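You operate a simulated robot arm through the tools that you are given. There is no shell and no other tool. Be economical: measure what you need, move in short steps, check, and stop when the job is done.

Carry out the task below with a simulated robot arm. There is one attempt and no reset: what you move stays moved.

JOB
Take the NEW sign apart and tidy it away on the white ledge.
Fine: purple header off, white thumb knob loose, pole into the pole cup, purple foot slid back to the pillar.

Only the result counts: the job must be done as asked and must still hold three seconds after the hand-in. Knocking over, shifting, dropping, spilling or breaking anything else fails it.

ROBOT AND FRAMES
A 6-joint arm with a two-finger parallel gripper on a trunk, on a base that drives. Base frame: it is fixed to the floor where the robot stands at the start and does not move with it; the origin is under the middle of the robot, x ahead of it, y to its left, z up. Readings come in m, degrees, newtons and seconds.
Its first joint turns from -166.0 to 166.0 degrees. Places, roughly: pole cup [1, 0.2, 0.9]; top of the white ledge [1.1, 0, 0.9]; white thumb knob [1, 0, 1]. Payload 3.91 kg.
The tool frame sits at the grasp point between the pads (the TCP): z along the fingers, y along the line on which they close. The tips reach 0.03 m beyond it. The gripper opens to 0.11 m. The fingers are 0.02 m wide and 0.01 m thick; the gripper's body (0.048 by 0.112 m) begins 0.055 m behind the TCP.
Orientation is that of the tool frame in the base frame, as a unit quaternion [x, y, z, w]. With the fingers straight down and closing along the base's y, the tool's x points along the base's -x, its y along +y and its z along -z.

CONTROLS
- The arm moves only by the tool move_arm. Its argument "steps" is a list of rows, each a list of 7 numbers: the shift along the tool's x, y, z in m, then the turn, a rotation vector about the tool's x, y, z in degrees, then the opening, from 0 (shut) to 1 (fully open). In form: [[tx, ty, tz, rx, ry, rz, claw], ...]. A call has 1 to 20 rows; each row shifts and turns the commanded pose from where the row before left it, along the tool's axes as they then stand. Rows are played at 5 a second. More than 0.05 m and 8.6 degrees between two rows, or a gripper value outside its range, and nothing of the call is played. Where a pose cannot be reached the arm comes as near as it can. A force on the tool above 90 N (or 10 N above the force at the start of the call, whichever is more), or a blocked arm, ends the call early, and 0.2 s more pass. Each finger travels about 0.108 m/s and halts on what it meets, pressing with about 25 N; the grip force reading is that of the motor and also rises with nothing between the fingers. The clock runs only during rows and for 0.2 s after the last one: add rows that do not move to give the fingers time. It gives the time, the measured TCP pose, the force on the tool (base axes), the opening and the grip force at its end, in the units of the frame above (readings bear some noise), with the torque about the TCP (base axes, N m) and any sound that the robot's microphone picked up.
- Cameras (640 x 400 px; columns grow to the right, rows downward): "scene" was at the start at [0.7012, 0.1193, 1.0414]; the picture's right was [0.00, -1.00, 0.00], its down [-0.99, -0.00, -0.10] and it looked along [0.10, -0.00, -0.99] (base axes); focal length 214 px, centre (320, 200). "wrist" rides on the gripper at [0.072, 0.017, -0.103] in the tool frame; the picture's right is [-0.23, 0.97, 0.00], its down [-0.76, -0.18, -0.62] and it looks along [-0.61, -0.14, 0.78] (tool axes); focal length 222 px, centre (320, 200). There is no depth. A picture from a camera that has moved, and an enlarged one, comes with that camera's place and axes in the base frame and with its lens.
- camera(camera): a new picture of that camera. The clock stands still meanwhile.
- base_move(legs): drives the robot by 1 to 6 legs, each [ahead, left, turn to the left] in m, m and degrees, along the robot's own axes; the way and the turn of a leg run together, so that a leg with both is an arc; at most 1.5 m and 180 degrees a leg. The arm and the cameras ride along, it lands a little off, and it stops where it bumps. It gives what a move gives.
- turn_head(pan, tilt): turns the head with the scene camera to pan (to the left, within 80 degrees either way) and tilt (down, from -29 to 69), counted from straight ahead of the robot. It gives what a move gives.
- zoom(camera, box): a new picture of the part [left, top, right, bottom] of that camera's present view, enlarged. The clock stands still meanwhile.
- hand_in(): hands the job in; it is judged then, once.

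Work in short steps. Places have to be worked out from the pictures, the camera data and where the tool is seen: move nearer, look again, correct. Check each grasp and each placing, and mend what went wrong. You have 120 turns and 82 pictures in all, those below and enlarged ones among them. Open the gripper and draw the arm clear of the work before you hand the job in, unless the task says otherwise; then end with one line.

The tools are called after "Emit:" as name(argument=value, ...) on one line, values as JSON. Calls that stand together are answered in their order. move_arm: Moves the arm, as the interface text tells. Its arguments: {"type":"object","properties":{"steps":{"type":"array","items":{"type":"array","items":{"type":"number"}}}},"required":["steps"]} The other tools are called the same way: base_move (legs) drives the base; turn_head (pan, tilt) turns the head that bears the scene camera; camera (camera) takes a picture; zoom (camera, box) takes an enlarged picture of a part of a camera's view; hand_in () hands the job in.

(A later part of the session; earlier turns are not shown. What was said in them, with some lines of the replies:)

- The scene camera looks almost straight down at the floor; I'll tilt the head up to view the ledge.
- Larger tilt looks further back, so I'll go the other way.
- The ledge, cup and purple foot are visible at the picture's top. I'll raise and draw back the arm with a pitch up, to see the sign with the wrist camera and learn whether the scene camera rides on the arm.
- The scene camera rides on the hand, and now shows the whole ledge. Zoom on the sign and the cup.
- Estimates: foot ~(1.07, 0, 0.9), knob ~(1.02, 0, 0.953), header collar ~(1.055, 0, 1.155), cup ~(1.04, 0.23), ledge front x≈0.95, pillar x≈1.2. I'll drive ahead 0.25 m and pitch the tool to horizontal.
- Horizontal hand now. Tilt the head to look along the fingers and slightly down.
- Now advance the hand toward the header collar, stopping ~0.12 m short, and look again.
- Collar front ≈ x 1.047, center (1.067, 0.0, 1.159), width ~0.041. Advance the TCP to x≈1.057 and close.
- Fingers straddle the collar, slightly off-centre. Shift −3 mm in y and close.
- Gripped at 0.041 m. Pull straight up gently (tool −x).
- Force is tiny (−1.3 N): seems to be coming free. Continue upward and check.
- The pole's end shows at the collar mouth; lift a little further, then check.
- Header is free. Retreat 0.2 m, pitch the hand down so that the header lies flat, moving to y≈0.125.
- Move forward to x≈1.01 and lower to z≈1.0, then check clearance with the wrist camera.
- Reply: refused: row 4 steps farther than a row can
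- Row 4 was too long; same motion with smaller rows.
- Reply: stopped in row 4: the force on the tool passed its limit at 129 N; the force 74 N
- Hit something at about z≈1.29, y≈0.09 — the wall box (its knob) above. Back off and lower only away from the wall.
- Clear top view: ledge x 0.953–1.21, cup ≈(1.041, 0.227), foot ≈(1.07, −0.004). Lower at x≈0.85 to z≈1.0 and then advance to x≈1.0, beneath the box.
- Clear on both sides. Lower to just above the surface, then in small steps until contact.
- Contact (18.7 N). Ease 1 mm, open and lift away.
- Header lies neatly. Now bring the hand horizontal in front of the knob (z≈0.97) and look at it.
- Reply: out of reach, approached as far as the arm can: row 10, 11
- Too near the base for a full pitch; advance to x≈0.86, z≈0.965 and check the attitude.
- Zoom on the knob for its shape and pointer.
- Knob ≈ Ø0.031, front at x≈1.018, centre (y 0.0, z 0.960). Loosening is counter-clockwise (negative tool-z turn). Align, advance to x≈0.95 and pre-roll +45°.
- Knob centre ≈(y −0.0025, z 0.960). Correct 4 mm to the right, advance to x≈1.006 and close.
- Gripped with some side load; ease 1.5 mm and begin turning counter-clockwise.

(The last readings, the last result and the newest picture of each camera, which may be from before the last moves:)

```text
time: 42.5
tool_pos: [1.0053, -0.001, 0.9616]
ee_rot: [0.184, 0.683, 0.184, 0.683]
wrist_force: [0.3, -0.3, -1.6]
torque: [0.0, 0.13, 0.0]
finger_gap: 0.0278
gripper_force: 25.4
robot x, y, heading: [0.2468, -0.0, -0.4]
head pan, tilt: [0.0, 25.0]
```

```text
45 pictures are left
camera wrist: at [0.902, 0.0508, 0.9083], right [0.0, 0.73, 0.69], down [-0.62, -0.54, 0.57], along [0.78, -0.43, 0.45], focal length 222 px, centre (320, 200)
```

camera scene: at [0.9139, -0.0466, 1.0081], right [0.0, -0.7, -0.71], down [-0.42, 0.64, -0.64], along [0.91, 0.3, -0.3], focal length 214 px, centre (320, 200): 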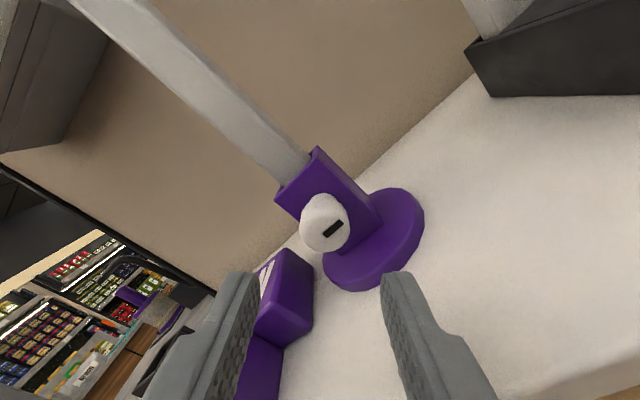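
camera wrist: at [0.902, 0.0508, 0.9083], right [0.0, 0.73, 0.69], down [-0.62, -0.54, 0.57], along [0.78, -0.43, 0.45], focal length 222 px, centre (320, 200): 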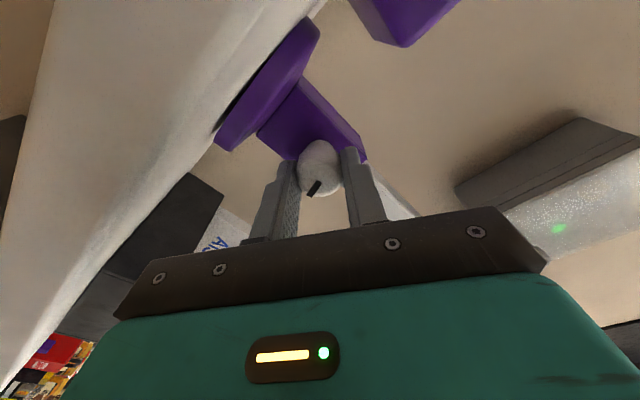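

The knob turns with the hand, with little torque. Continue counter-clockwise.

Emit:
move_arm(steps=[[0, 0, 0, 0, 0, -7.5, 0.1], [0, 0, 0, 0, 0, -7.5, 0.1], [0, 0, 0, 0, 0, -7.5, 0.1], [0, 0, 0, 0, 0, -7.5, 0.1], [0, 0, 0, 0, 0, -7.5, 0.1], [0, 0, 0, 0, 0, -7.5, 0.1], [0, 0, 0, 0, 0, -7.5, 0.1], [0, 0, 0, 0, 0, -7.5, 0.1], [0, 0, 0, 0, 0, -7.5, 0.1], [0, 0, 0, 0, 0, -7.5, 0.1], [0, 0, 0, 0, 0, -7.5, 0.1], [0, 0, 0, 0, 0, -7.5, 0.1], [0, 0, 0, 0, 0, 0, 0.1]])

Emit:
camera(camera="wrist")

```text
time: 45.3
tool_pos: [1.0057, -0.0019, 0.9612]
ee_rot: [-0.352, 0.613, -0.352, 0.613]
wrist_force: [1.7, 1.4, 2.5]
torque: [0.26, -0.28, -0.03]
finger_gap: 0.0285
gripper_force: 24.6
robot x, y, heading: [0.2482, 0.0005, -0.1]
head pan, tilt: [0.0, 25.0]
```

```text
44 pictures are left
camera wrist: at [0.9019, -0.0558, 0.9113], right [0.0, 0.69, -0.73], down [-0.62, 0.57, 0.54], along [0.78, 0.45, 0.43], focal length 222 px, centre (320, 200)
```

wrist: 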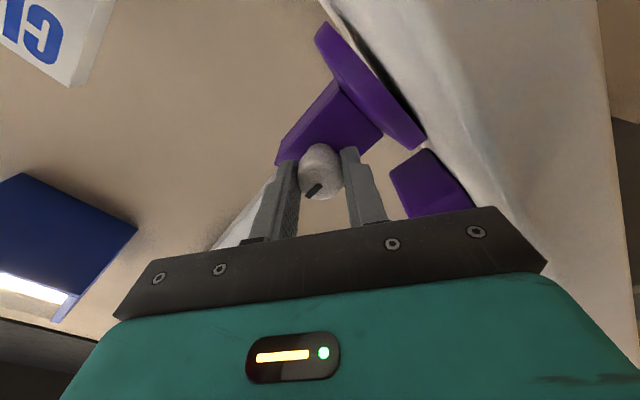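

Knob turned ~105°. Go a bit further and watch the torque.

Emit:
move_arm(steps=[[0, 0, 0, 0, 0, -7.5, 0.1], [0, 0, 0, 0, 0, -7.5, 0.1], [0, 0, 0, 0, 0, 0, 0.1]])

Emit:
camera(camera="wrist")

```text
time: 46.1
tool_pos: [1.0059, -0.0029, 0.9624]
ee_rot: [-0.429, 0.562, -0.43, 0.562]
wrist_force: [-0.4, -4.2, 6.3]
torque: [0.11, -0.41, -0.27]
finger_gap: 0.0281
gripper_force: 24.5
robot x, y, heading: [0.2477, 0.0005, -0.5]
head pan, tilt: [0.0, 25.0]
```

```text
43 pictures are left
camera wrist: at [0.9023, -0.0681, 0.9277], right [0.0, 0.47, -0.88], down [-0.62, 0.69, 0.37], along [0.78, 0.55, 0.3], focal length 222 px, centre (320, 200)
```

wrist: 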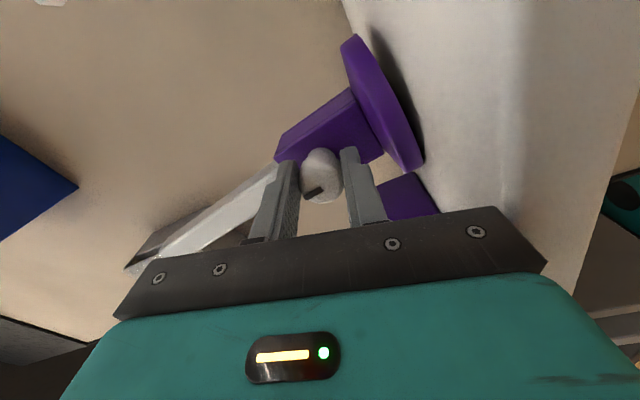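

The pointer started slipping relative to the fingers: end stop after ~110°, so it's loose. Open, back off, roll level, and look.

Emit:
move_arm(steps=[[0, 0, 0, 0, 0, 0, 0.3], [0, 0, 0, 0, 0, 0, 0.42], [0, 0, 0, 0, 0, 0, 0.42], [0, 0, -0.03, 0, 0, 0, 0.42], [0, 0, -0.04, 0, 0, 0, 0.42], [0, 0, -0.04, 0, 0, 0, 0.42], [0, 0, -0.03, 0, 0, 8, 0.42], [0, 0, 0, 0, 0, 8, 0.42], [0, 0, 0, 0, 0, 8, 0.42], [0, 0, 0, 0, 0, 8, 0.42], [0, 0, 0, 0, 0, 8, 0.42], [0, 0, 0, 0, 0, 8, 0.42], [0, 0, 0, 0, 0, 8, 0.42], [0, 0, 0, 0, 0, 8, 0.42], [0, 0, 0, 0, 0, 8, 0.42], [0, 0, 0, 0, 0, 3, 0.42], [0, 0, 0, 0, 0, 0, 0.42]])

Emit:
camera(camera="scene")

```text
time: 49.7
tool_pos: [0.8655, -0.001, 0.9624]
ee_rot: [0.001, 0.707, 0.002, 0.707]
wrist_force: [0.3, -0.2, -0.1]
torque: [0.01, -0.03, 0.02]
finger_gap: 0.0463
gripper_force: 0.0
robot x, y, heading: [0.2448, 0.0013, -0.0]
head pan, tilt: [0.0, 25.0]
```

```text
42 pictures are left
camera scene: at [0.8299, -0.0018, 1.0303], right [0.0, -1.0, -0.01], down [-0.42, 0.0, -0.91], along [0.91, 0.0, -0.42], focal length 214 px, centre (320, 200)
```

scene: 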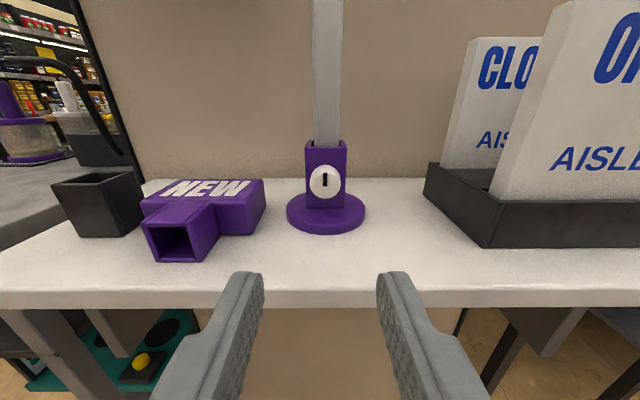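

Pointer moved from 3 to 12 o'clock: knob is loose. Next raise to z≈1.07, advance to the pole, and check alignment before closing.

Emit:
move_arm(steps=[[-0.04, 0, 0, 0, 0, 0, 0.55], [-0.04, -0.004, 0, 0, 0, 0, 0.55], [-0.028, 0, 0.03, 0, 0, 0, 0.55], [0, 0, 0.04, 0, 0, 0, 0.55], [0, 0, 0.04, 0, 0, 0, 0.55], [0, 0, 0.03, 0, 0, 0, 0.55], [0, 0, 0, 0, 0, 0, 0.55]])

Emit:
camera(camera="scene")

```text
time: 51.3
tool_pos: [1.0039, -0.0069, 1.068]
ee_rot: [0.001, 0.707, 0.001, 0.707]
wrist_force: [0.0, 0.3, 0.3]
torque: [-0.01, 0.0, -0.03]
finger_gap: 0.0605
gripper_force: 0.0
robot x, y, heading: [0.2483, -0.001, -0.3]
head pan, tilt: [0.0, 25.0]
```

```text
41 pictures are left
camera scene: at [0.9679, -0.0066, 1.1359], right [0.0, -1.0, 0.0], down [-0.42, 0.0, -0.91], along [0.91, 0.0, -0.42], focal length 214 px, centre (320, 200)
```

scene: 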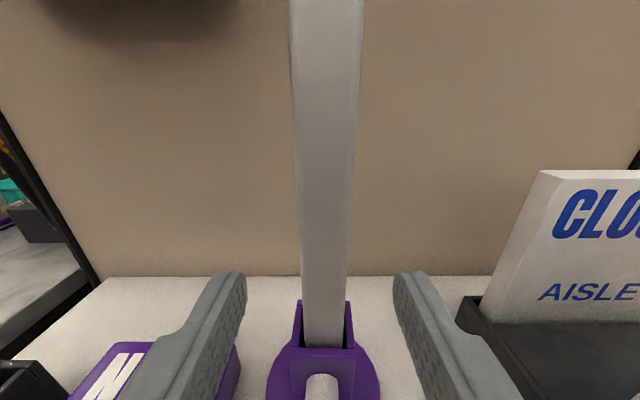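

Pole centred within ~2 mm. Advance and close.

Emit:
move_arm(steps=[[0, -0.002, 0.03, 0, 0, 0, 0.55], [0, 0, 0.025, 0, 0, 0, 0.55], [0, 0, 0, 0, 0, 0, 0.3], [0, 0, 0, 0, 0, 0, 0.1], [0, 0, 0, 0, 0, 0, 0.1], [0, 0, 0, 0, 0, 0, 0.1]])

Emit:
camera(camera="scene")

```text
time: 52.7
tool_pos: [1.0622, -0.0069, 1.0657]
ee_rot: [0.002, 0.707, 0.001, 0.707]
wrist_force: [-0.3, -0.2, -0.2]
torque: [-0.02, 0.01, -0.01]
finger_gap: 0.0267
gripper_force: 25.2
robot x, y, heading: [0.2496, 0.0021, -0.3]
head pan, tilt: [0.0, 25.0]
```

```text
40 pictures are left
camera scene: at [1.0264, -0.0071, 1.1351], right [0.0, -1.0, 0.0], down [-0.42, 0.0, -0.91], along [0.91, 0.0, -0.42], focal length 214 px, centre (320, 200)
```

scene: 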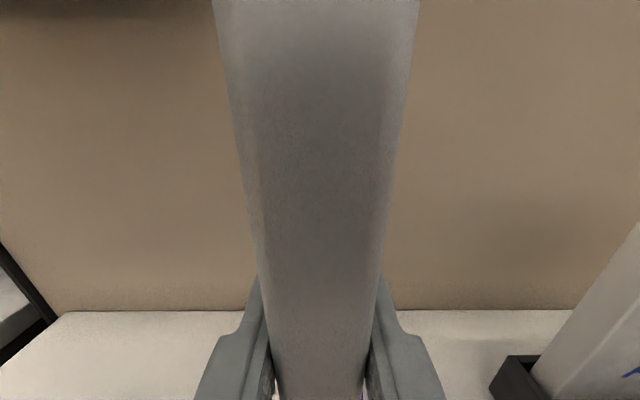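

Pole gripped at 0.027 m. Lift a little to confirm that it slides freely out of the foot.

Emit:
move_arm(steps=[[-0.005, 0, 0, 0, 0, 0, 0.05], [-0.005, 0, 0, 0, 0, 0, 0.05], [-0.005, 0, 0, 0, 0, 0, 0.05], [-0.005, 0, 0, 0, 0, 0, 0.05], [0, 0, 0, 0, 0, 0, 0.05]])

Emit:
camera(camera="wrist")

```text
time: 53.9
tool_pos: [1.0612, -0.0083, 1.0876]
ee_rot: [0.002, 0.707, 0.0, 0.707]
wrist_force: [-0.4, -0.9, -1.1]
torque: [-0.03, 0.02, 0.0]
finger_gap: 0.0267
gripper_force: 25.1
robot x, y, heading: [0.2509, 0.0016, 0.2]
head pan, tilt: [0.0, 25.0]
```

```text
39 pictures are left
camera wrist: at [0.9586, 0.0098, 1.0162], right [0.0, 0.97, 0.23], down [-0.62, -0.18, 0.76], along [0.78, -0.14, 0.61], focal length 222 px, centre (320, 200)
```

wrist: 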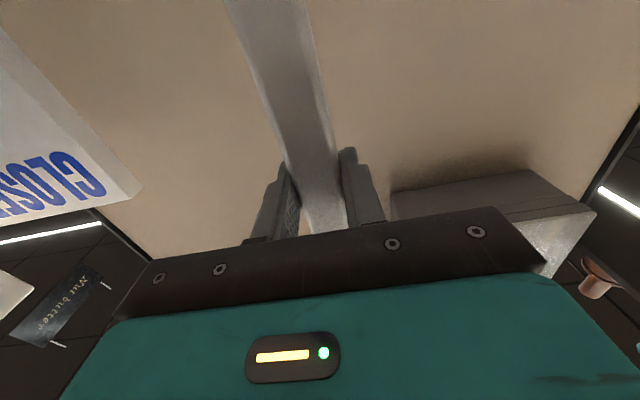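

Weight only ~1 N: moving freely. Tilt the head down to watch the pole bottom and the foot.

Emit:
turn_head(pan=0, tilt=50)

Emit:
camera(camera="scene")

```text
time: 54.8
tool_pos: [1.0614, -0.008, 1.0893]
ee_rot: [0.001, 0.707, 0.001, 0.707]
wrist_force: [0.7, -0.1, -1.2]
torque: [0.02, -0.01, -0.02]
finger_gap: 0.0266
gripper_force: 24.6
robot x, y, heading: [0.2481, 0.0015, -0.2]
head pan, tilt: [0.0, 50.0]
```

```text
38 pictures are left
camera scene: at [1.0106, -0.0083, 1.1191], right [0.0, -1.0, 0.0], down [-0.77, 0.0, -0.64], along [0.64, 0.0, -0.77], focal length 214 px, centre (320, 200)
```

scene: 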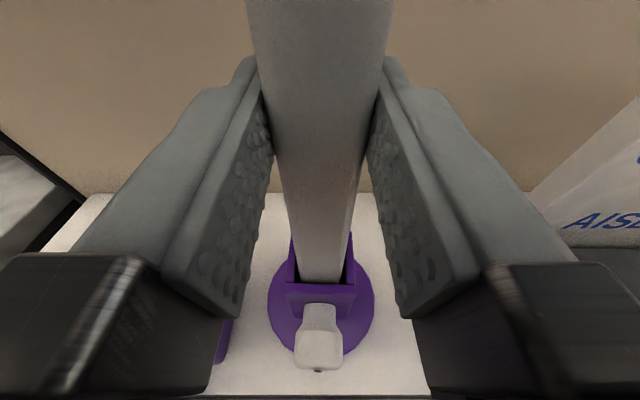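

Good view. The foot stays put; continue lifting 0.06.

Emit:
move_arm(steps=[[-0.01, 0, 0, 0, 0, 0, 0.05], [-0.01, 0, 0, 0, 0, 0, 0.05], [-0.01, 0, 0, 0, 0, 0, 0.05], [-0.01, 0, 0, 0, 0, 0, 0.05], [-0.01, 0, 0, 0, 0, 0, 0.05], [-0.01, 0, 0, 0, 0, 0, 0.05], [0, 0, 0, 0, 0, 0, 0.05]])

Emit:
camera(camera="scene")

```text
time: 56.4
tool_pos: [1.0584, -0.0084, 1.1498]
ee_rot: [0.002, 0.707, 0.0, 0.707]
wrist_force: [0.8, -1.1, -1.6]
torque: [0.0, -0.03, -0.01]
finger_gap: 0.0267
gripper_force: 25.1
robot x, y, heading: [0.2515, -0.0006, -0.2]
head pan, tilt: [0.0, 50.0]
```

```text
37 pictures are left
camera scene: at [1.0075, -0.0089, 1.1804], right [0.0, -1.0, 0.0], down [-0.77, 0.0, -0.64], along [0.64, 0.0, -0.77], focal length 214 px, centre (320, 200)
```

scene: 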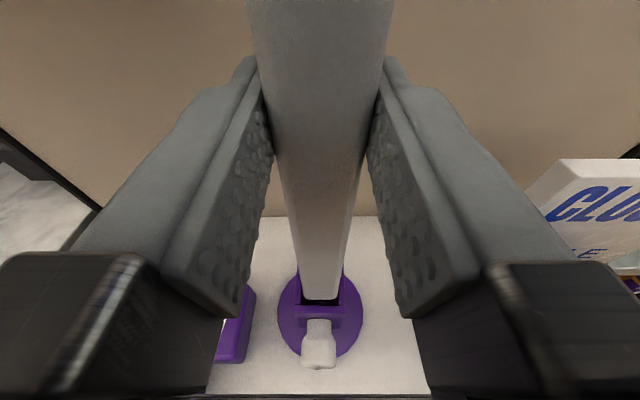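

Pole bottom is just at the collar rim (z≈1.0). Lift 0.025 more, draw back 0.09, then move left over to the cup's y.

Emit:
move_arm(steps=[[-0.0125, 0, 0, 0, 0, 0, 0.05], [-0.0125, 0, 0, 0, 0, 0, 0.05], [0, 0, -0.03, 0, 0, 0, 0.05], [0, 0, -0.03, 0, 0, 0, 0.05], [0, 0, -0.03, 0, 0, 0, 0.05], [0, 0.03, 0, 0, 0, 0, 0.05], [0, 0.03, 0, 0, 0, 0, 0.05], [0, 0.03, 0, 0, 0, 0, 0.05], [0, 0.03, 0, 0, 0, 0, 0.05], [0, 0.03, 0, 0, 0, 0, 0.05], [0, 0.03, 0, 0, 0, 0, 0.05], [0, 0.03, 0, 0, 0, 0, 0.05], [0, 0.02, 0, 0, 0, 0, 0.05], [0, 0, 0, 0, 0, 0, 0.05]])

Emit:
camera(camera="scene")

Emit:
camera(camera="wrist")

```text
time: 59.4
tool_pos: [0.9708, 0.2217, 1.1749]
ee_rot: [0.002, 0.707, 0.001, 0.707]
wrist_force: [-0.1, 0.5, -0.5]
torque: [-0.02, 0.03, -0.02]
finger_gap: 0.0267
gripper_force: 25.1
robot x, y, heading: [0.2474, -0.002, -0.0]
head pan, tilt: [0.0, 50.0]
```

```text
36 pictures are left
camera scene: at [0.9191, 0.2218, 1.2069], right [0.0, -1.0, 0.0], down [-0.77, 0.0, -0.64], along [0.64, 0.0, -0.77], focal length 214 px, centre (320, 200)
```

scene: 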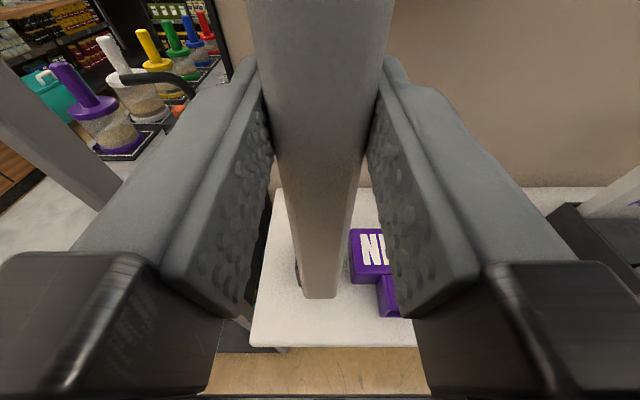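

```text
35 pictures are left
camera wrist: at [0.8672, 0.2399, 1.104], right [0.0, 0.97, 0.23], down [-0.62, -0.18, 0.76], along [0.78, -0.14, 0.61], focal length 222 px, centre (320, 200)
```

wrist: 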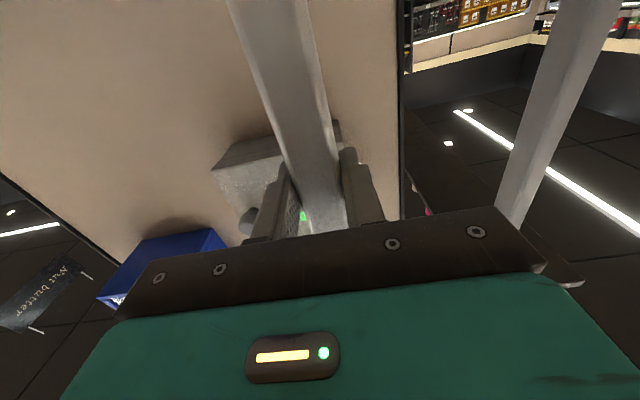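

The cup is half hidden behind the pole. Move ahead to x≈1.035 and see pole bottom against the cup.

Emit:
move_arm(steps=[[0, 0.005, 0.03, 0, 0, 0, 0.05], [0, 0, 0.03, 0, 0, 0, 0.05], [0, 0, 0, 0, 0, 0, 0.05], [0, 0, 0, 0, 0, 0, 0.05]])

Emit:
camera(camera="scene")

Emit:
zoom(camera="scene", box=[250, 230, 410, 360])

```text
time: 60.4
tool_pos: [1.0299, 0.2273, 1.1759]
ee_rot: [0.001, 0.707, 0.001, 0.707]
wrist_force: [0.5, -0.2, -2.0]
torque: [0.0, 0.0, 0.0]
finger_gap: 0.0268
gripper_force: 25.3
robot x, y, heading: [0.2469, -0.0007, -0.2]
head pan, tilt: [0.0, 50.0]
```

```text
34 pictures are left
camera scene: at [0.9782, 0.2275, 1.2064], right [0.0, -1.0, 0.0], down [-0.77, 0.0, -0.64], along [0.64, 0.0, -0.77], focal length 214 px, centre (320, 200)
```

scene: 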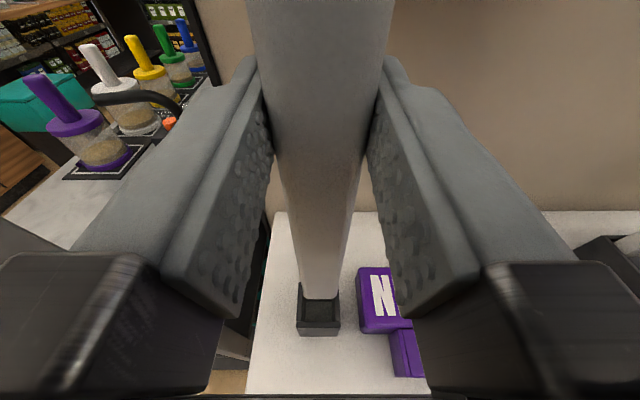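

```text
3.08 times, centred on (330, 295) of scene
camera zoom: at [0.9782, 0.2275, 1.2064], right [0.0, -1.0, 0.0], down [-0.77, 0.0, -0.64], along [0.64, 0.0, -0.77], focal length 660 px, centre (289, -92)
```

zoom: 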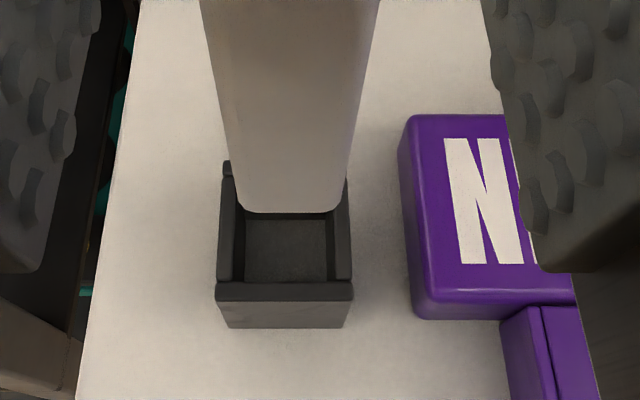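

Cup ≈(1.040, 0.2293), outer 0.045; pole bottom ≈(1.0415, 0.227, z≈1.018). Shift +2 mm in y, −1 mm x and lower 0.045, then check just above the rim.

Emit:
move_arm(steps=[[0.015, 0.002, -0.001, 0, 0, 0, 0.05], [0.015, 0, 0, 0, 0, 0, 0.05], [0.015, 0, 0, 0, 0, 0, 0.05], [0, 0, 0, 0, 0, 0, 0.05]])

Emit:
zoom(camera="scene", box=[250, 230, 410, 360])

```text
time: 61.4
tool_pos: [1.0308, 0.2289, 1.1311]
ee_rot: [0.002, 0.707, 0.001, 0.707]
wrist_force: [-0.8, 0.2, -0.7]
torque: [0.0, 0.01, -0.01]
finger_gap: 0.0268
gripper_force: 25.5
robot x, y, heading: [0.2482, -0.0028, 0.2]
head pan, tilt: [0.0, 50.0]
```

```text
3.08 times, centred on (330, 295) of scene
camera zoom: at [0.9794, 0.2294, 1.1622], right [0.0, -1.0, 0.0], down [-0.77, 0.0, -0.64], along [0.64, 0.0, -0.77], focal length 660 px, centre (289, -92)
```

zoom: 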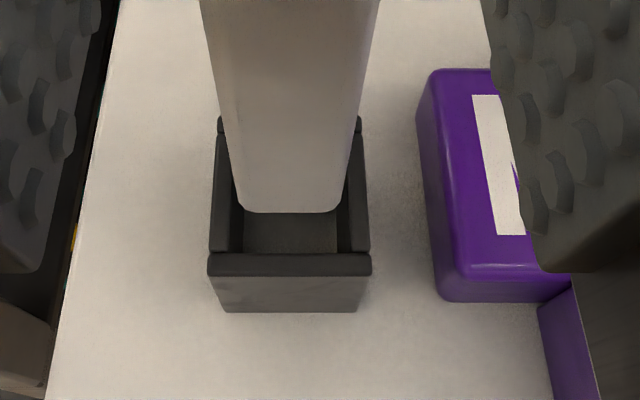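

Lateral alignment good; in x the pole seems ~3 mm too far. Shift back 3 mm and lower 0.015, then look.

Emit:
move_arm(steps=[[0.005, 0, -0.003, 0, 0, 0, 0.05], [0.005, 0, 0, 0, 0, 0, 0.05], [0.004, 0, 0, 0, 0, 0, 0.05], [0, 0, 0, 0, 0, 0, 0.05]])

Emit:
zoom(camera="scene", box=[250, 230, 410, 360])

```text
time: 62.4
tool_pos: [1.0275, 0.2292, 1.1167]
ee_rot: [0.002, 0.707, 0.001, 0.707]
wrist_force: [0.2, -0.6, -1.9]
torque: [0.0, 0.04, 0.02]
finger_gap: 0.0268
gripper_force: 25.1
robot x, y, heading: [0.2485, 0.0017, -0.2]
head pan, tilt: [0.0, 50.0]
```

```text
3.08 times, centred on (330, 295) of scene
camera zoom: at [0.976, 0.2284, 1.1482], right [0.0, -1.0, 0.0], down [-0.77, 0.0, -0.64], along [0.64, 0.0, -0.77], focal length 660 px, centre (289, -92)
```

zoom: 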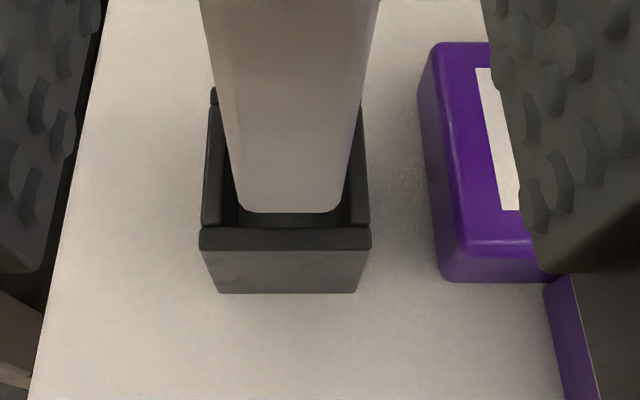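

Well centred now (y +1 mm). Lower 0.02 in small steps watching the force.

Emit:
move_arm(steps=[[0.005, 0.001, 0, 0, 0, 0, 0.05], [0.005, 0, 0, 0, 0, 0, 0.05], [0.005, 0, 0, 0, 0, 0, 0.05], [0.005, 0, 0, 0, 0, 0, 0.05], [0, 0, 0, 0, 0, 0, 0.05]])

Emit:
zoom(camera="scene", box=[250, 230, 410, 360])

```text
time: 63.6
tool_pos: [1.0275, 0.229, 1.0974]
ee_rot: [0.001, 0.707, 0.001, 0.707]
wrist_force: [1.8, 1.9, 17.4]
torque: [-0.05, -0.09, -0.01]
finger_gap: 0.0268
gripper_force: 24.5
robot x, y, heading: [0.2481, -0.0023, -0.1]
head pan, tilt: [0.0, 50.0]
```

```text
3.08 times, centred on (330, 295) of scene
camera zoom: at [0.9746, 0.2296, 1.1278], right [0.0, -1.0, 0.0], down [-0.77, 0.0, -0.64], along [0.64, 0.0, -0.77], focal length 660 px, centre (289, -92)
```

zoom: 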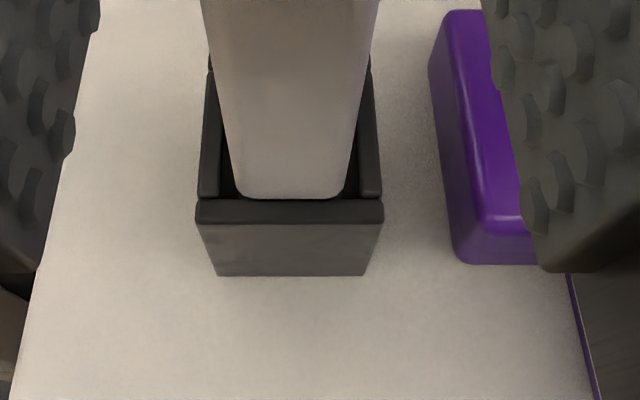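

Contact at the rim: the pole's front edge sits on the front wall, i.e. the pole is ~5 mm too near. Lift 10 mm, go forward 5 mm and look.

Emit:
move_arm(steps=[[-0.01, 0, 0, 0, 0, 0, 0.05], [0, 0, 0.005, 0, 0, 0, 0.05], [0.003, 0, 0, 0, 0, 0, 0.05], [0, 0, 0, 0, 0, 0, 0.05]])

Emit:
zoom(camera="scene", box=[250, 230, 410, 360])

```text
time: 64.6
tool_pos: [1.0325, 0.2297, 1.1033]
ee_rot: [0.001, 0.707, 0.001, 0.707]
wrist_force: [-0.8, 0.0, -1.5]
torque: [-0.03, 0.01, 0.03]
finger_gap: 0.0267
gripper_force: 24.7
robot x, y, heading: [0.2468, -0.0025, -0.1]
head pan, tilt: [0.0, 50.0]
```

```text
3.08 times, centred on (330, 295) of scene
camera zoom: at [0.9808, 0.2305, 1.1346], right [0.0, -1.0, 0.0], down [-0.77, 0.0, -0.64], along [0.64, 0.0, -0.77], focal length 660 px, centre (289, -92)
```

zoom: 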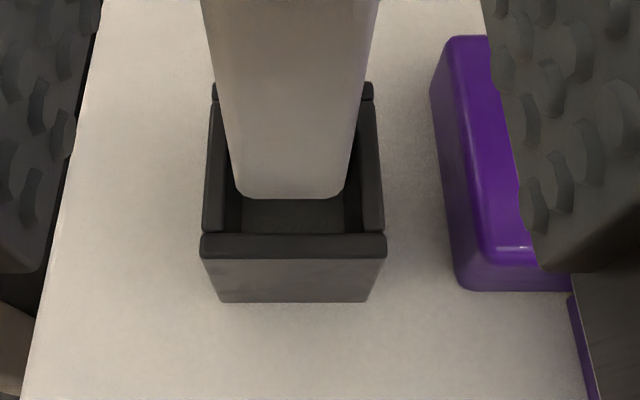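

Slightly too far perhaps; ease back 1.5 mm and lower.

Emit:
move_arm(steps=[[0.004, -0.0005, -0.0015, 0, 0, 0, 0.05], [0.005, 0, 0, 0, 0, 0, 0.05], [0.005, 0, 0, 0, 0, 0, 0.05], [0, 0, 0, 0, 0, 0, 0.05]])

Emit:
zoom(camera="scene", box=[250, 230, 410, 360])

```text
time: 65.6
tool_pos: [1.0313, 0.2295, 1.0896]
ee_rot: [0.001, 0.707, 0.001, 0.707]
wrist_force: [0.0, -0.3, -1.2]
torque: [0.01, 0.0, 0.02]
finger_gap: 0.0262
gripper_force: 25.1
robot x, y, heading: [0.2486, -0.0005, 0.0]
head pan, tilt: [0.0, 50.0]
```

```text
3.08 times, centred on (330, 295) of scene
camera zoom: at [0.98, 0.2301, 1.121], right [0.0, -1.0, 0.0], down [-0.77, 0.0, -0.64], along [0.64, 0.0, -0.77], focal length 660 px, centre (289, -92)
```

zoom: 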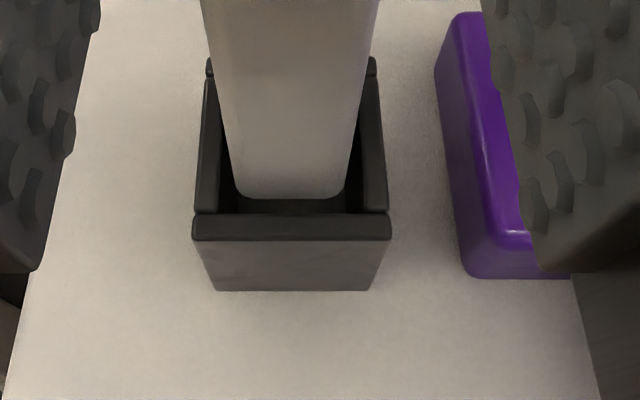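

No contact force, so it is entering the cup. Continue down.

Emit:
move_arm(steps=[[0.006, 0, 0, 0, 0, 0, 0.05], [0.006, 0, 0, 0, 0, 0, 0.05], [0.006, 0, 0, 0, 0, 0, 0.05], [0.006, 0, 0, 0, 0, 0, 0.05], [0.004, 0, 0, 0, 0, 0, 0.05], [0, 0, 0, 0, 0, 0, 0.05]])

Emit:
zoom(camera="scene", box=[250, 200, 410, 330])

```text
time: 67.0
tool_pos: [1.0315, 0.2295, 1.0601]
ee_rot: [0.001, 0.707, 0.002, 0.707]
wrist_force: [0.6, 0.2, -0.7]
torque: [0.01, 0.03, 0.02]
finger_gap: 0.0267
gripper_force: 25.0
robot x, y, heading: [0.2508, 0.0022, 0.1]
head pan, tilt: [0.0, 50.0]
```

```text
3.08 times, centred on (330, 265) of scene
camera zoom: at [0.9792, 0.2288, 1.0921], right [0.0, -1.0, 0.0], down [-0.77, 0.0, -0.64], along [0.64, 0.0, -0.77], focal length 660 px, centre (289, 0)
```

zoom: 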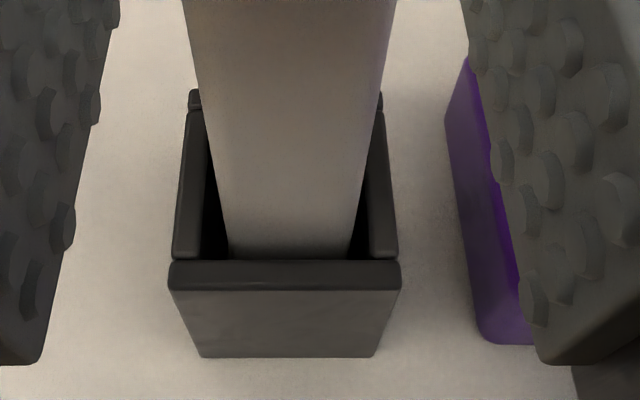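

Pole is well in the cup. Lower the rest in small steps until it bottoms.

Emit:
move_arm(steps=[[0.004, 0, 0, 0, 0, 0, 0.05], [0.004, 0, 0, 0, 0, 0, 0.05], [0.003, 0, 0, 0, 0, 0, 0.05], [0.003, 0, 0, 0, 0, 0, 0.05], [0, 0, 0, 0, 0, 0, 0.05]])

```text
time: 68.2
tool_pos: [1.0306, 0.2286, 1.0479]
ee_rot: [0.002, 0.707, 0.0, 0.707]
wrist_force: [-0.3, 0.5, -1.2]
torque: [-0.04, -0.01, 0.03]
finger_gap: 0.0267
gripper_force: 25.0
robot x, y, heading: [0.2506, 0.0007, -0.2]
head pan, tilt: [0.0, 50.0]
```

Emit:
move_arm(steps=[[0.002, 0, 0, 0, 0, 0, 0.05], [0.002, 0, 0, 0, 0, 0, 0.05], [0.002, 0, 0, 0, 0, 0, 0.05], [0, 0, 0, 0, 0, 0, 0.05]])

```text
time: 69.2
tool_pos: [1.0311, 0.2288, 1.0418]
ee_rot: [0.002, 0.707, 0.001, 0.707]
wrist_force: [-0.5, 0.1, -0.2]
torque: [0.03, 0.03, 0.03]
finger_gap: 0.0268
gripper_force: 25.0
robot x, y, heading: [0.2472, -0.0007, 0.0]
head pan, tilt: [0.0, 50.0]
```

The force is fading (−0.2 N), so it may be just at the floor. A few more millimetres in small steps.

Emit:
move_arm(steps=[[0.0015, 0, 0, 0, 0, 0, 0.05], [0.0015, 0, 0, 0, 0, 0, 0.05], [0, 0, 0, 0, 0, 0, 0.05]])

```text
time: 70.0
tool_pos: [1.0304, 0.2296, 1.0377]
ee_rot: [0.002, 0.707, 0.001, 0.707]
wrist_force: [-0.9, -0.1, -0.7]
torque: [0.0, 0.01, 0.01]
finger_gap: 0.0269
gripper_force: 25.0
robot x, y, heading: [0.2497, -0.0006, 0.0]
head pan, tilt: [0.0, 50.0]
```

Emit:
move_arm(steps=[[0.002, 0, 0, 0, 0, 0, 0.05], [0.002, 0, 0, 0, 0, 0, 0.05], [0.002, 0, 0, 0, 0, 0, 0.05], [0, 0, 0, 0, 0, 0, 0.05]])

```text
time: 71.0
tool_pos: [1.03, 0.2296, 1.0334]
ee_rot: [0.002, 0.707, 0.001, 0.708]
wrist_force: [0.3, -2.0, 16.8]
torque: [-0.13, -0.19, -0.04]
finger_gap: 0.0268
gripper_force: 25.0
robot x, y, heading: [0.2478, 0.0001, -0.0]
head pan, tilt: [0.0, 50.0]
```

Bottomed (17 N). Ease, open and retreat straight back.

Emit:
move_arm(steps=[[-0.0015, 0, 0, 0, 0, 0, 0.05], [0, 0, 0, 0, 0, 0, 0.3], [0, 0, 0, 0, 0, 0, 0.5], [0, 0, 0, 0, 0, 0, 0.5], [0, 0, -0.02, 0, 0, 0, 0.5], [0, 0, -0.04, 0, 0, 0, 0.5], [0, 0, -0.04, 0, 0, 0, 0.5], [0, 0, -0.04, 0, 0, 0, 0.5], [0, 0, -0.04, 0, 0, 0, 0.5], [0, 0, 0, 0, 0, 0, 0.5]])

Emit:
turn_head(pan=0, tilt=25)

Emit:
camera(camera="scene")

```text
time: 73.2
tool_pos: [0.8497, 0.227, 1.035]
ee_rot: [0.002, 0.707, 0.001, 0.707]
wrist_force: [-0.9, 0.4, -0.4]
torque: [0.0, -0.06, -0.02]
finger_gap: 0.0548
gripper_force: 0.1
robot x, y, heading: [0.2504, 0.0003, -0.1]
head pan, tilt: [0.0, 50.0]
```

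```text
time: 74.1
tool_pos: [0.8504, 0.2277, 1.0361]
ee_rot: [0.002, 0.707, 0.001, 0.707]
wrist_force: [0.0, 0.0, -0.9]
torque: [-0.01, -0.01, -0.01]
finger_gap: 0.0549
gripper_force: 0.0
robot x, y, heading: [0.2498, 0.001, -0.2]
head pan, tilt: [0.0, 25.0]
```

```text
26 pictures are left
camera scene: at [0.8137, 0.2275, 1.1033], right [0.0, -1.0, 0.0], down [-0.42, 0.0, -0.91], along [0.91, 0.0, -0.42], focal length 214 px, centre (320, 200)
```

scene: 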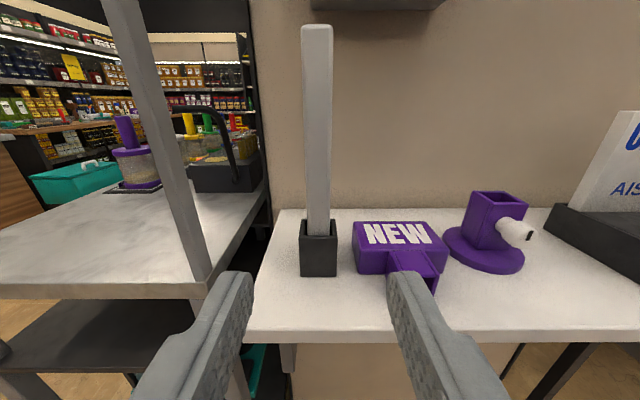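

Pole stands in the cup. Now the foot: I'll come at 45° and straddle the collar's sides. First move over to y≈−0.006, raise, and pitch 45°.

Emit:
move_arm(steps=[[-0.03, -0.03, 0, 0, 0, 0, 0.6], [-0.03, -0.03, 0, 0, 0, 0, 0.6], [0, -0.04, 0, 0, 0, 0, 0.6], [0, -0.04, 0, 0, 0, 0, 0.6], [0, -0.04, 0, 0, 0, 0, 0.6], [0, -0.04, 0, 0, 0, 0, 0.6], [0, -0.014, 0, 0, 7.5, 0, 0.6], [0, 0, 0, 0, 7.5, 0, 0.6], [0, 0, 0, 0, 7.5, 0, 0.6], [0, 0, 0, 0, 7.5, 0, 0.6], [0, 0, 0, 0, 7.5, 0, 0.6], [0, 0, 0, 0, 7.5, 0, 0.6], [0, 0, 0, 0, 0, 0, 0.6]])

Emit:
camera(camera="scene")

```text
time: 76.9
tool_pos: [0.8499, -0.0035, 1.0932]
ee_rot: [0.006, 0.914, -0.002, 0.405]
wrist_force: [0.6, -0.6, 0.7]
torque: [0.01, 0.0, -0.03]
finger_gap: 0.0659
gripper_force: 0.1
out of reach, approached as far as the arm can: row 8
robot x, y, heading: [0.2494, 0.0032, -0.3]
head pan, tilt: [0.0, 25.0]
```

```text
25 pictures are left
camera scene: at [0.8705, -0.0044, 1.1695], right [-0.01, -1.0, 0.0], down [-0.92, 0.01, -0.39], along [0.39, 0.0, -0.92], focal length 214 px, centre (320, 200)
```

scene: 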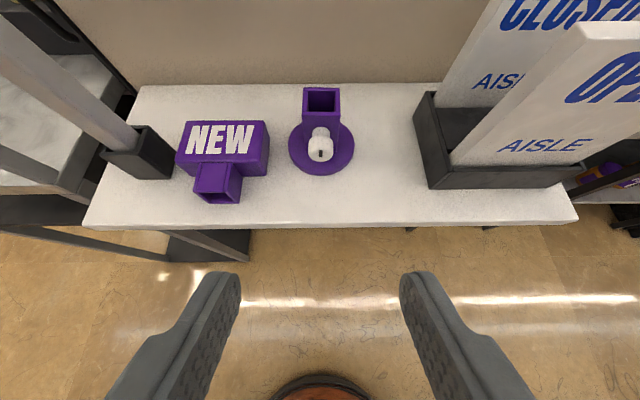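

Collar top centre ≈(1.072, −0.0055, 0.988). Approach along the 48° tool axis, stopping ~5 cm short.

Emit:
move_arm(steps=[[-0.027, -0.002, 0, 0, 0, 0, 0.6], [-0.026, 0, 0.03, 0, 0, 0, 0.6], [0, 0, 0.04, 0, 0, 0, 0.6], [0, 0, 0.04, 0, 0, 0, 0.6], [0, 0, 0.04, 0, 0, 0, 0.6], [0, 0, 0.04, 0, 0, 0, 0.6], [0, 0, 0, 0, 0, 0, 0.6]])

Emit:
turn_head(pan=0, tilt=10)

Emit:
camera(camera="scene")

Emit:
camera(camera="wrist")

```text
time: 78.5
tool_pos: [1.0261, -0.0088, 1.0062]
ee_rot: [0.006, 0.914, -0.002, 0.406]
wrist_force: [-0.1, 0.1, 0.3]
torque: [0.0, -0.03, 0.0]
finger_gap: 0.0663
gripper_force: 0.1
robot x, y, heading: [0.2538, -0.0016, -0.1]
head pan, tilt: [0.0, 25.0]
```

```text
time: 79.2
tool_pos: [1.0258, -0.0105, 1.0061]
ee_rot: [0.006, 0.914, -0.002, 0.406]
wrist_force: [0.5, 0.1, 0.4]
torque: [-0.02, -0.01, -0.01]
finger_gap: 0.0661
gripper_force: 0.0
robot x, y, heading: [0.2464, -0.0041, 0.0]
head pan, tilt: [0.0, 10.0]
```

```text
24 pictures are left
camera scene: at [1.0625, -0.0098, 1.0985], right [-0.01, -1.0, 0.0], down [-0.79, 0.01, -0.61], along [0.61, -0.01, -0.79], focal length 214 px, centre (320, 200)
```

scene: 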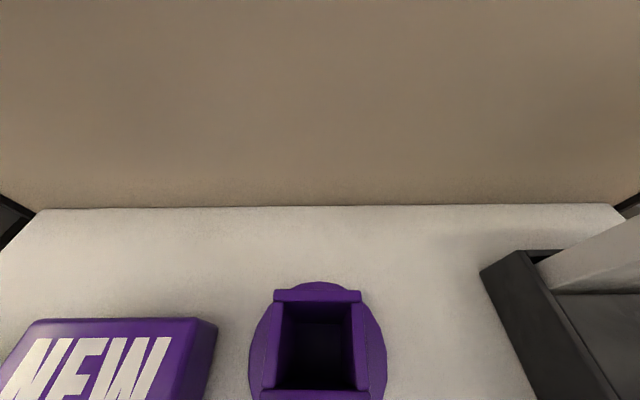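

```text
23 pictures are left
camera wrist: at [0.9005, 0.0099, 1.0212], right [0.16, 0.97, 0.17], down [0.05, -0.18, 0.98], along [0.99, -0.15, -0.07], focal length 222 px, centre (320, 200)
```

wrist: 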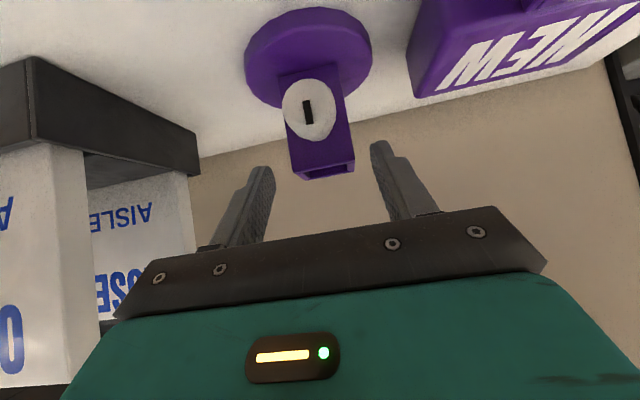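

Centred. Advance 0.056 along the tool and close on the collar.

Emit:
move_arm(steps=[[0, 0, 0.02, 0, 0, 0, 0.6], [0, 0, 0.02, 0, 0, 0, 0.6], [0, 0, 0.016, 0, 0, 0, 0.6], [0, 0, 0, 0, 0, 0, 0.6]])

Emit:
camera(camera="wrist")

```text
time: 80.2
tool_pos: [1.0687, -0.0092, 0.967]
ee_rot: [0.006, 0.914, -0.002, 0.407]
wrist_force: [0.0, 1.0, -0.3]
torque: [0.0, 0.0, 0.01]
finger_gap: 0.066
gripper_force: 0.0
robot x, y, heading: [0.2468, -0.0008, -0.1]
head pan, tilt: [0.0, 10.0]
```

```text
22 pictures are left
camera wrist: at [0.943, 0.0097, 0.9837], right [0.16, 0.97, 0.17], down [0.05, -0.18, 0.98], along [0.99, -0.15, -0.07], focal length 222 px, centre (320, 200)
```

wrist: 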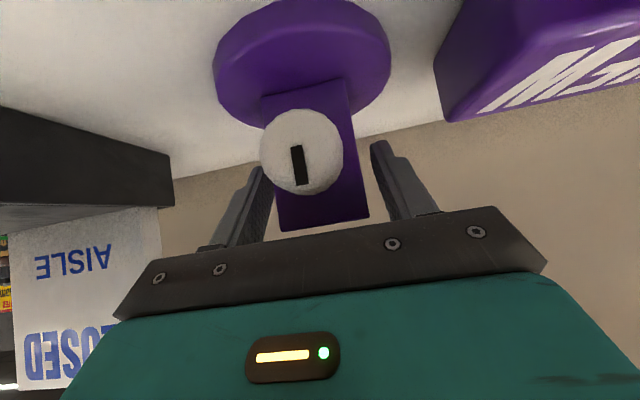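

Knob clears the palm. Close on the collar.

Emit:
move_arm(steps=[[0, 0, 0, 0, 0, 0, 0.4], [0, 0, 0, 0, 0, 0, 0.32], [0, 0, 0, 0, 0, 0, 0.3], [0, 0, 0, 0, 0, 0, 0.3]])

```text
time: 81.2
tool_pos: [1.068, -0.0102, 0.9678]
ee_rot: [0.005, 0.914, -0.002, 0.406]
wrist_force: [0.2, 0.3, 2.2]
torque: [-0.09, 0.0, -0.03]
finger_gap: 0.0438
gripper_force: 25.4
robot x, y, heading: [0.2529, -0.0013, -0.2]
head pan, tilt: [0.0, 10.0]
```

Gripped (0.044). Slide the foot toward the pillar (+x) ~5 cm first.

Emit:
move_arm(steps=[[-0.0067, 0, 0.0074, 0, 0, 0, 0.3], [-0.0067, 0, 0.0074, 0, 0, 0, 0.3], [-0.0067, 0, 0.0074, 0, 0, 0, 0.3], [-0.0067, 0, 0.0074, 0, 0, 0, 0.3], [-0.0067, 0, 0.0074, 0, 0, 0, 0.3], [0, 0, 0, 0, 0, 0, 0.3]])

Emit:
camera(camera="wrist")

```text
time: 82.6
tool_pos: [1.1165, -0.0102, 0.9681]
ee_rot: [0.006, 0.914, -0.002, 0.405]
wrist_force: [1.3, -0.3, 0.6]
torque: [-0.09, -0.05, 0.03]
finger_gap: 0.0439
gripper_force: 24.5
robot x, y, heading: [0.2501, -0.0005, -0.1]
head pan, tilt: [0.0, 10.0]
```

```text
21 pictures are left
camera wrist: at [0.9919, 0.0088, 0.9838], right [0.16, 0.97, 0.17], down [0.05, -0.18, 0.98], along [0.99, -0.15, -0.07], focal length 222 px, centre (320, 200)
```

wrist: 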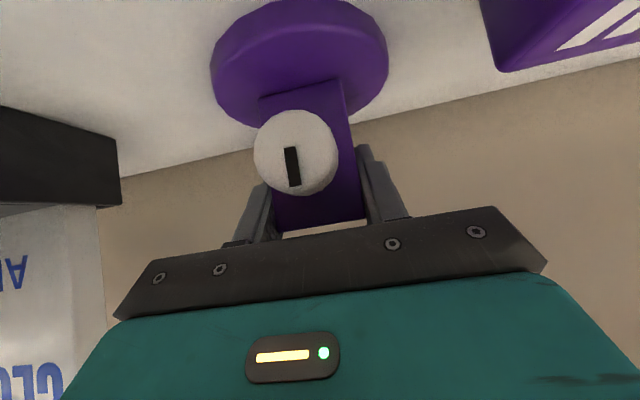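

Sliding fine. Continue 3 cm, then small steps to contact.

Emit:
move_arm(steps=[[-0.0067, 0, 0.0074, 0, 0, 0, 0.3], [-0.0067, 0, 0.0074, 0, 0, 0, 0.3], [-0.0067, 0, 0.0074, 0, 0, 0, 0.3], [-0.002, 0, 0.0022, 0, 0, 0, 0.3], [0, 0, 0, 0, 0, 0, 0.3]])

Emit:
camera(camera="scene")

```text
time: 83.8
tool_pos: [1.1516, -0.0098, 0.9675]
ee_rot: [0.005, 0.914, -0.001, 0.406]
wrist_force: [-0.5, 0.4, 1.2]
torque: [-0.08, -0.08, -0.01]
finger_gap: 0.0441
gripper_force: 25.3
robot x, y, heading: [0.2495, -0.0011, -0.2]
head pan, tilt: [0.0, 10.0]
```

```text
20 pictures are left
camera scene: at [1.1882, -0.0099, 1.0611], right [-0.01, -1.0, 0.0], down [-0.79, 0.01, -0.61], along [0.61, -0.01, -0.79], focal length 214 px, centre (320, 200)
```

scene: 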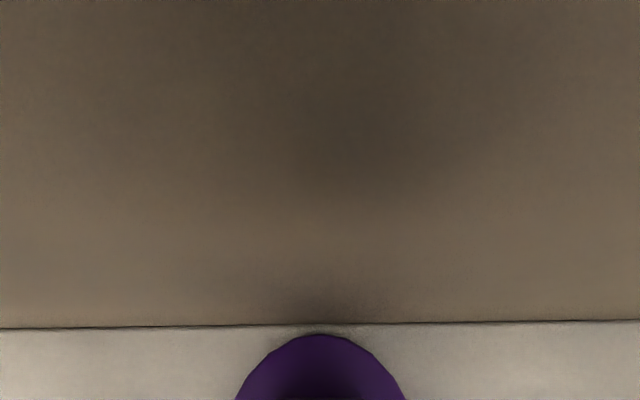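

About 7 mm left. Tilt the head back from the wall, then push in 2 mm steps until the contact force rises.

Emit:
turn_head(pan=0, tilt=35)

Emit:
move_arm(steps=[[-0.00134, 0, 0.0015, 0, 0, 0, 0.3], [-0.00134, 0, 0.0015, 0, 0, 0, 0.3], [0, 0, 0, 0, 0, 0, 0.3]])

Emit:
move_arm(steps=[[-0.00134, 0, 0.0015, 0, 0, 0, 0.3], [0, 0, 0, 0, 0, 0, 0.3]])

```text
time: 84.7
tool_pos: [1.1518, -0.0093, 0.9681]
ee_rot: [0.006, 0.914, -0.002, 0.406]
wrist_force: [0.6, -0.1, 0.0]
torque: [-0.09, -0.03, -0.01]
finger_gap: 0.0438
gripper_force: 25.0
robot x, y, heading: [0.2493, 0.0013, 0.0]
head pan, tilt: [0.0, 35.0]
```

```text
time: 85.5
tool_pos: [1.154, -0.0092, 0.9675]
ee_rot: [0.006, 0.914, -0.003, 0.406]
wrist_force: [-0.1, 0.4, 0.8]
torque: [-0.08, 0.01, 0.0]
finger_gap: 0.044
gripper_force: 25.0
robot x, y, heading: [0.2459, 0.0015, 0.1]
head pan, tilt: [0.0, 35.0]
```

```text
time: 86.1
tool_pos: [1.1565, -0.0087, 0.9686]
ee_rot: [0.006, 0.914, -0.001, 0.406]
wrist_force: [-1.6, 0.1, 3.4]
torque: [-0.12, 0.16, -0.04]
finger_gap: 0.044
gripper_force: 24.6
robot x, y, heading: [0.2486, -0.0011, -0.0]
head pan, tilt: [0.0, 35.0]
```

Force beginning to change; continue in 1.5–2 mm steps.

Emit:
move_arm(steps=[[-0.001, 0, 0.0011, 0, 0, 0, 0.3], [0, 0, 0, 0, 0, 0, 0.3]])

Emit:
move_arm(steps=[[-0.001, 0, 0.0011, 0, 0, 0, 0.3], [0, 0, 0, 0, 0, 0, 0.3]])

Emit:
camera(camera="wrist")

```text
time: 86.7
tool_pos: [1.1587, -0.0096, 0.9679]
ee_rot: [0.007, 0.914, -0.002, 0.406]
wrist_force: [-7.1, 0.4, 0.8]
torque: [0.01, 0.43, -0.01]
finger_gap: 0.044
gripper_force: 24.7
robot x, y, heading: [0.2446, -0.0001, -0.1]
head pan, tilt: [0.0, 35.0]
```

```text
time: 87.3
tool_pos: [1.1598, -0.0093, 0.9682]
ee_rot: [0.006, 0.914, -0.002, 0.406]
wrist_force: [-11.6, 3.2, 1.0]
torque: [0.23, 0.62, 0.16]
finger_gap: 0.0439
gripper_force: 24.9
robot x, y, heading: [0.2502, 0.0029, -0.3]
head pan, tilt: [0.0, 35.0]
```

```text
19 pictures are left
camera wrist: at [1.0343, 0.0093, 0.9842], right [0.16, 0.97, 0.17], down [0.05, -0.18, 0.98], along [0.99, -0.15, -0.07], focal length 222 px, centre (320, 200)
```

wrist: 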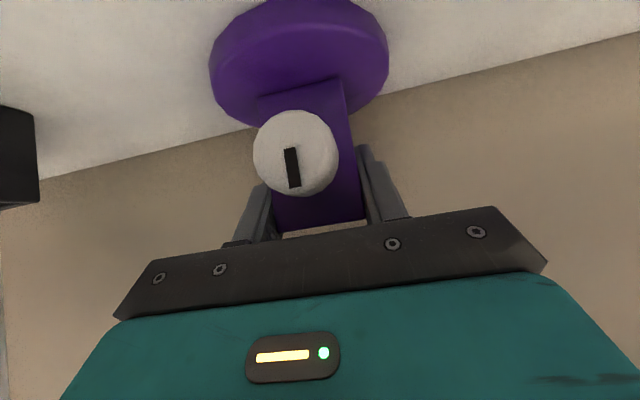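

Contact at disc height (z≈0.915, −11.6 N): the foot touches the pillar. Open and retreat along the tool axis.

Emit:
move_arm(steps=[[0, 0, 0, 0, 0, 0, 0.45], [0, 0, 0, 0, 0, 0, 0.6], [0, 0, 0, 0, 0, 0, 0.6], [0, 0, -0.03, 0, 0, 0, 0.6], [0, 0, -0.04, 0, 0, 0, 0.6], [0, 0, -0.04, 0, 0, 0, 0.6], [0, 0, -0.04, 0, 0, 0, 0.6], [0, 0, -0.04, 0, 0, 0, 0.6], [0, 0, -0.04, 0, 0, 0, 0.6], [0.03, 0, -0.03, 0, 0, 0, 0.6], [0, 0, 0, 0, 0, 0, 0.6]])

Emit:
turn_head(pan=0, tilt=-5)

Emit:
camera(camera="scene")

```text
time: 89.7
tool_pos: [0.9465, -0.0072, 1.1172]
ee_rot: [0.006, 0.914, -0.002, 0.407]
wrist_force: [0.3, -0.2, 0.2]
torque: [0.01, -0.01, -0.02]
finger_gap: 0.0657
gripper_force: 0.2
robot x, y, heading: [0.2524, -0.0004, -0.1]
head pan, tilt: [0.0, 35.0]
```

```text
time: 90.8
tool_pos: [0.9447, -0.0039, 1.1176]
ee_rot: [0.005, 0.914, -0.002, 0.406]
wrist_force: [-0.1, 0.1, -0.5]
torque: [0.01, -0.02, 0.01]
finger_gap: 0.0661
gripper_force: 0.2
robot x, y, heading: [0.2485, -0.0026, -0.1]
head pan, tilt: [0.0, -5.0]
```

```text
18 pictures are left
camera scene: at [0.9953, -0.0057, 1.2323], right [-0.01, -1.0, 0.0], down [-0.6, 0.01, -0.8], along [0.8, -0.01, -0.6], focal length 214 px, centre (320, 200)
```

scene: 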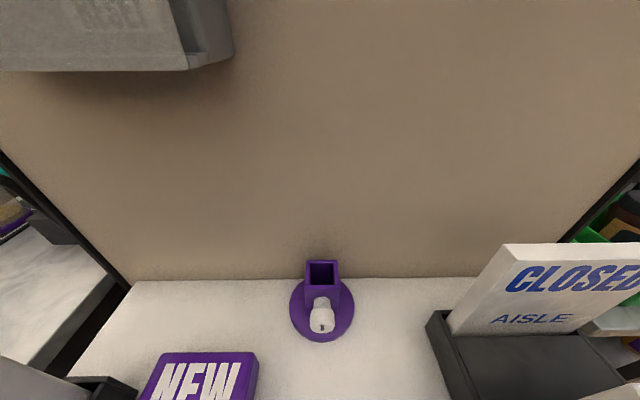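

Foot is at the pillar. Draw the arm further back and take an overall picture.

Emit:
move_arm(steps=[[0.03, 0, -0.03, 0, 0, 0, 0.6], [0.03, 0, -0.03, 0, 0, 0, 0.6], [0.03, 0, -0.03, 0, 0, 0, 0.6], [0.03, 0, -0.03, 0, 0, 0, 0.6], [0.03, 0, -0.03, 0, 0, 0, 0.6], [0, 0, 0, 0, 0, 0, 0.6]])

Emit:
base_move(legs=[[-0.2, 0, 0]])

Emit:
camera(camera="scene")

```text
time: 92.2
tool_pos: [0.7339, -0.0065, 1.1057]
ee_rot: [0.007, 0.914, -0.002, 0.406]
wrist_force: [0.1, -0.4, 0.2]
torque: [0.01, -0.03, 0.02]
finger_gap: 0.0656
gripper_force: 0.1
robot x, y, heading: [0.251, -0.0026, -0.1]
head pan, tilt: [0.0, -5.0]
```

```text
time: 93.8
tool_pos: [0.5399, -0.0036, 1.1063]
ee_rot: [0.004, 0.914, -0.002, 0.406]
wrist_force: [0.0, 0.1, -0.1]
torque: [0.02, 0.01, -0.02]
finger_gap: 0.0664
gripper_force: 0.0
robot x, y, heading: [0.0581, 0.003, 0.0]
head pan, tilt: [0.0, -5.0]
```

```text
17 pictures are left
camera scene: at [0.5883, -0.0051, 1.2209], right [-0.01, -1.0, 0.0], down [-0.6, 0.01, -0.8], along [0.8, -0.01, -0.6], focal length 214 px, centre (320, 200)
```

scene: 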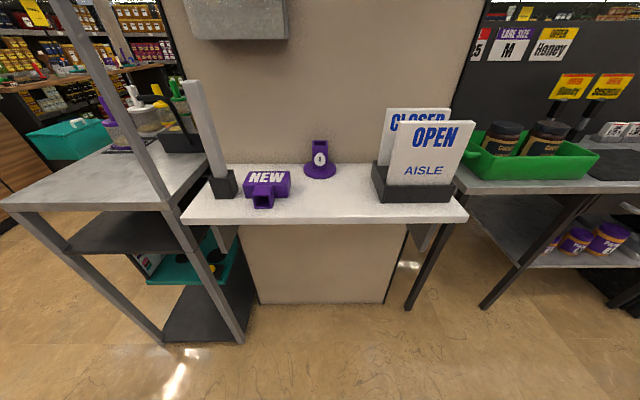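

Everything is in place; one zoom to confirm the foot against the pillar and the pole in the cup.

Emit:
zoom(camera="scene", box=[170, 70, 370, 215])

```text
2.76 times, centred on (270, 142) of scene
camera zoom: at [0.5883, -0.0051, 1.2209], right [-0.01, -1.0, 0.0], down [-0.6, 0.01, -0.8], along [0.8, -0.01, -0.6], focal length 592 px, centre (458, 359)
```

zoom: 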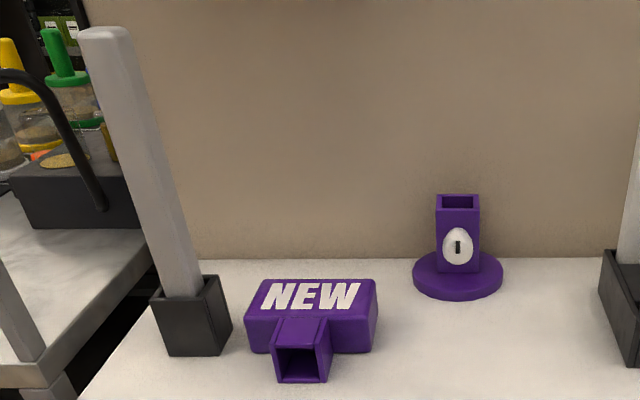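

All four parts look right, so I'm handing in.

Emit:
hand_in()

```text
The job is handed in.
```

The NEW sign is apart and tidied on the ledge: header off and lying flat, knob turned a quarter-turn loose, pole in the cup, foot against the pillar; on the way the hand bumped the grey wall box once (129 N), and it showed no visible change in the final picture.
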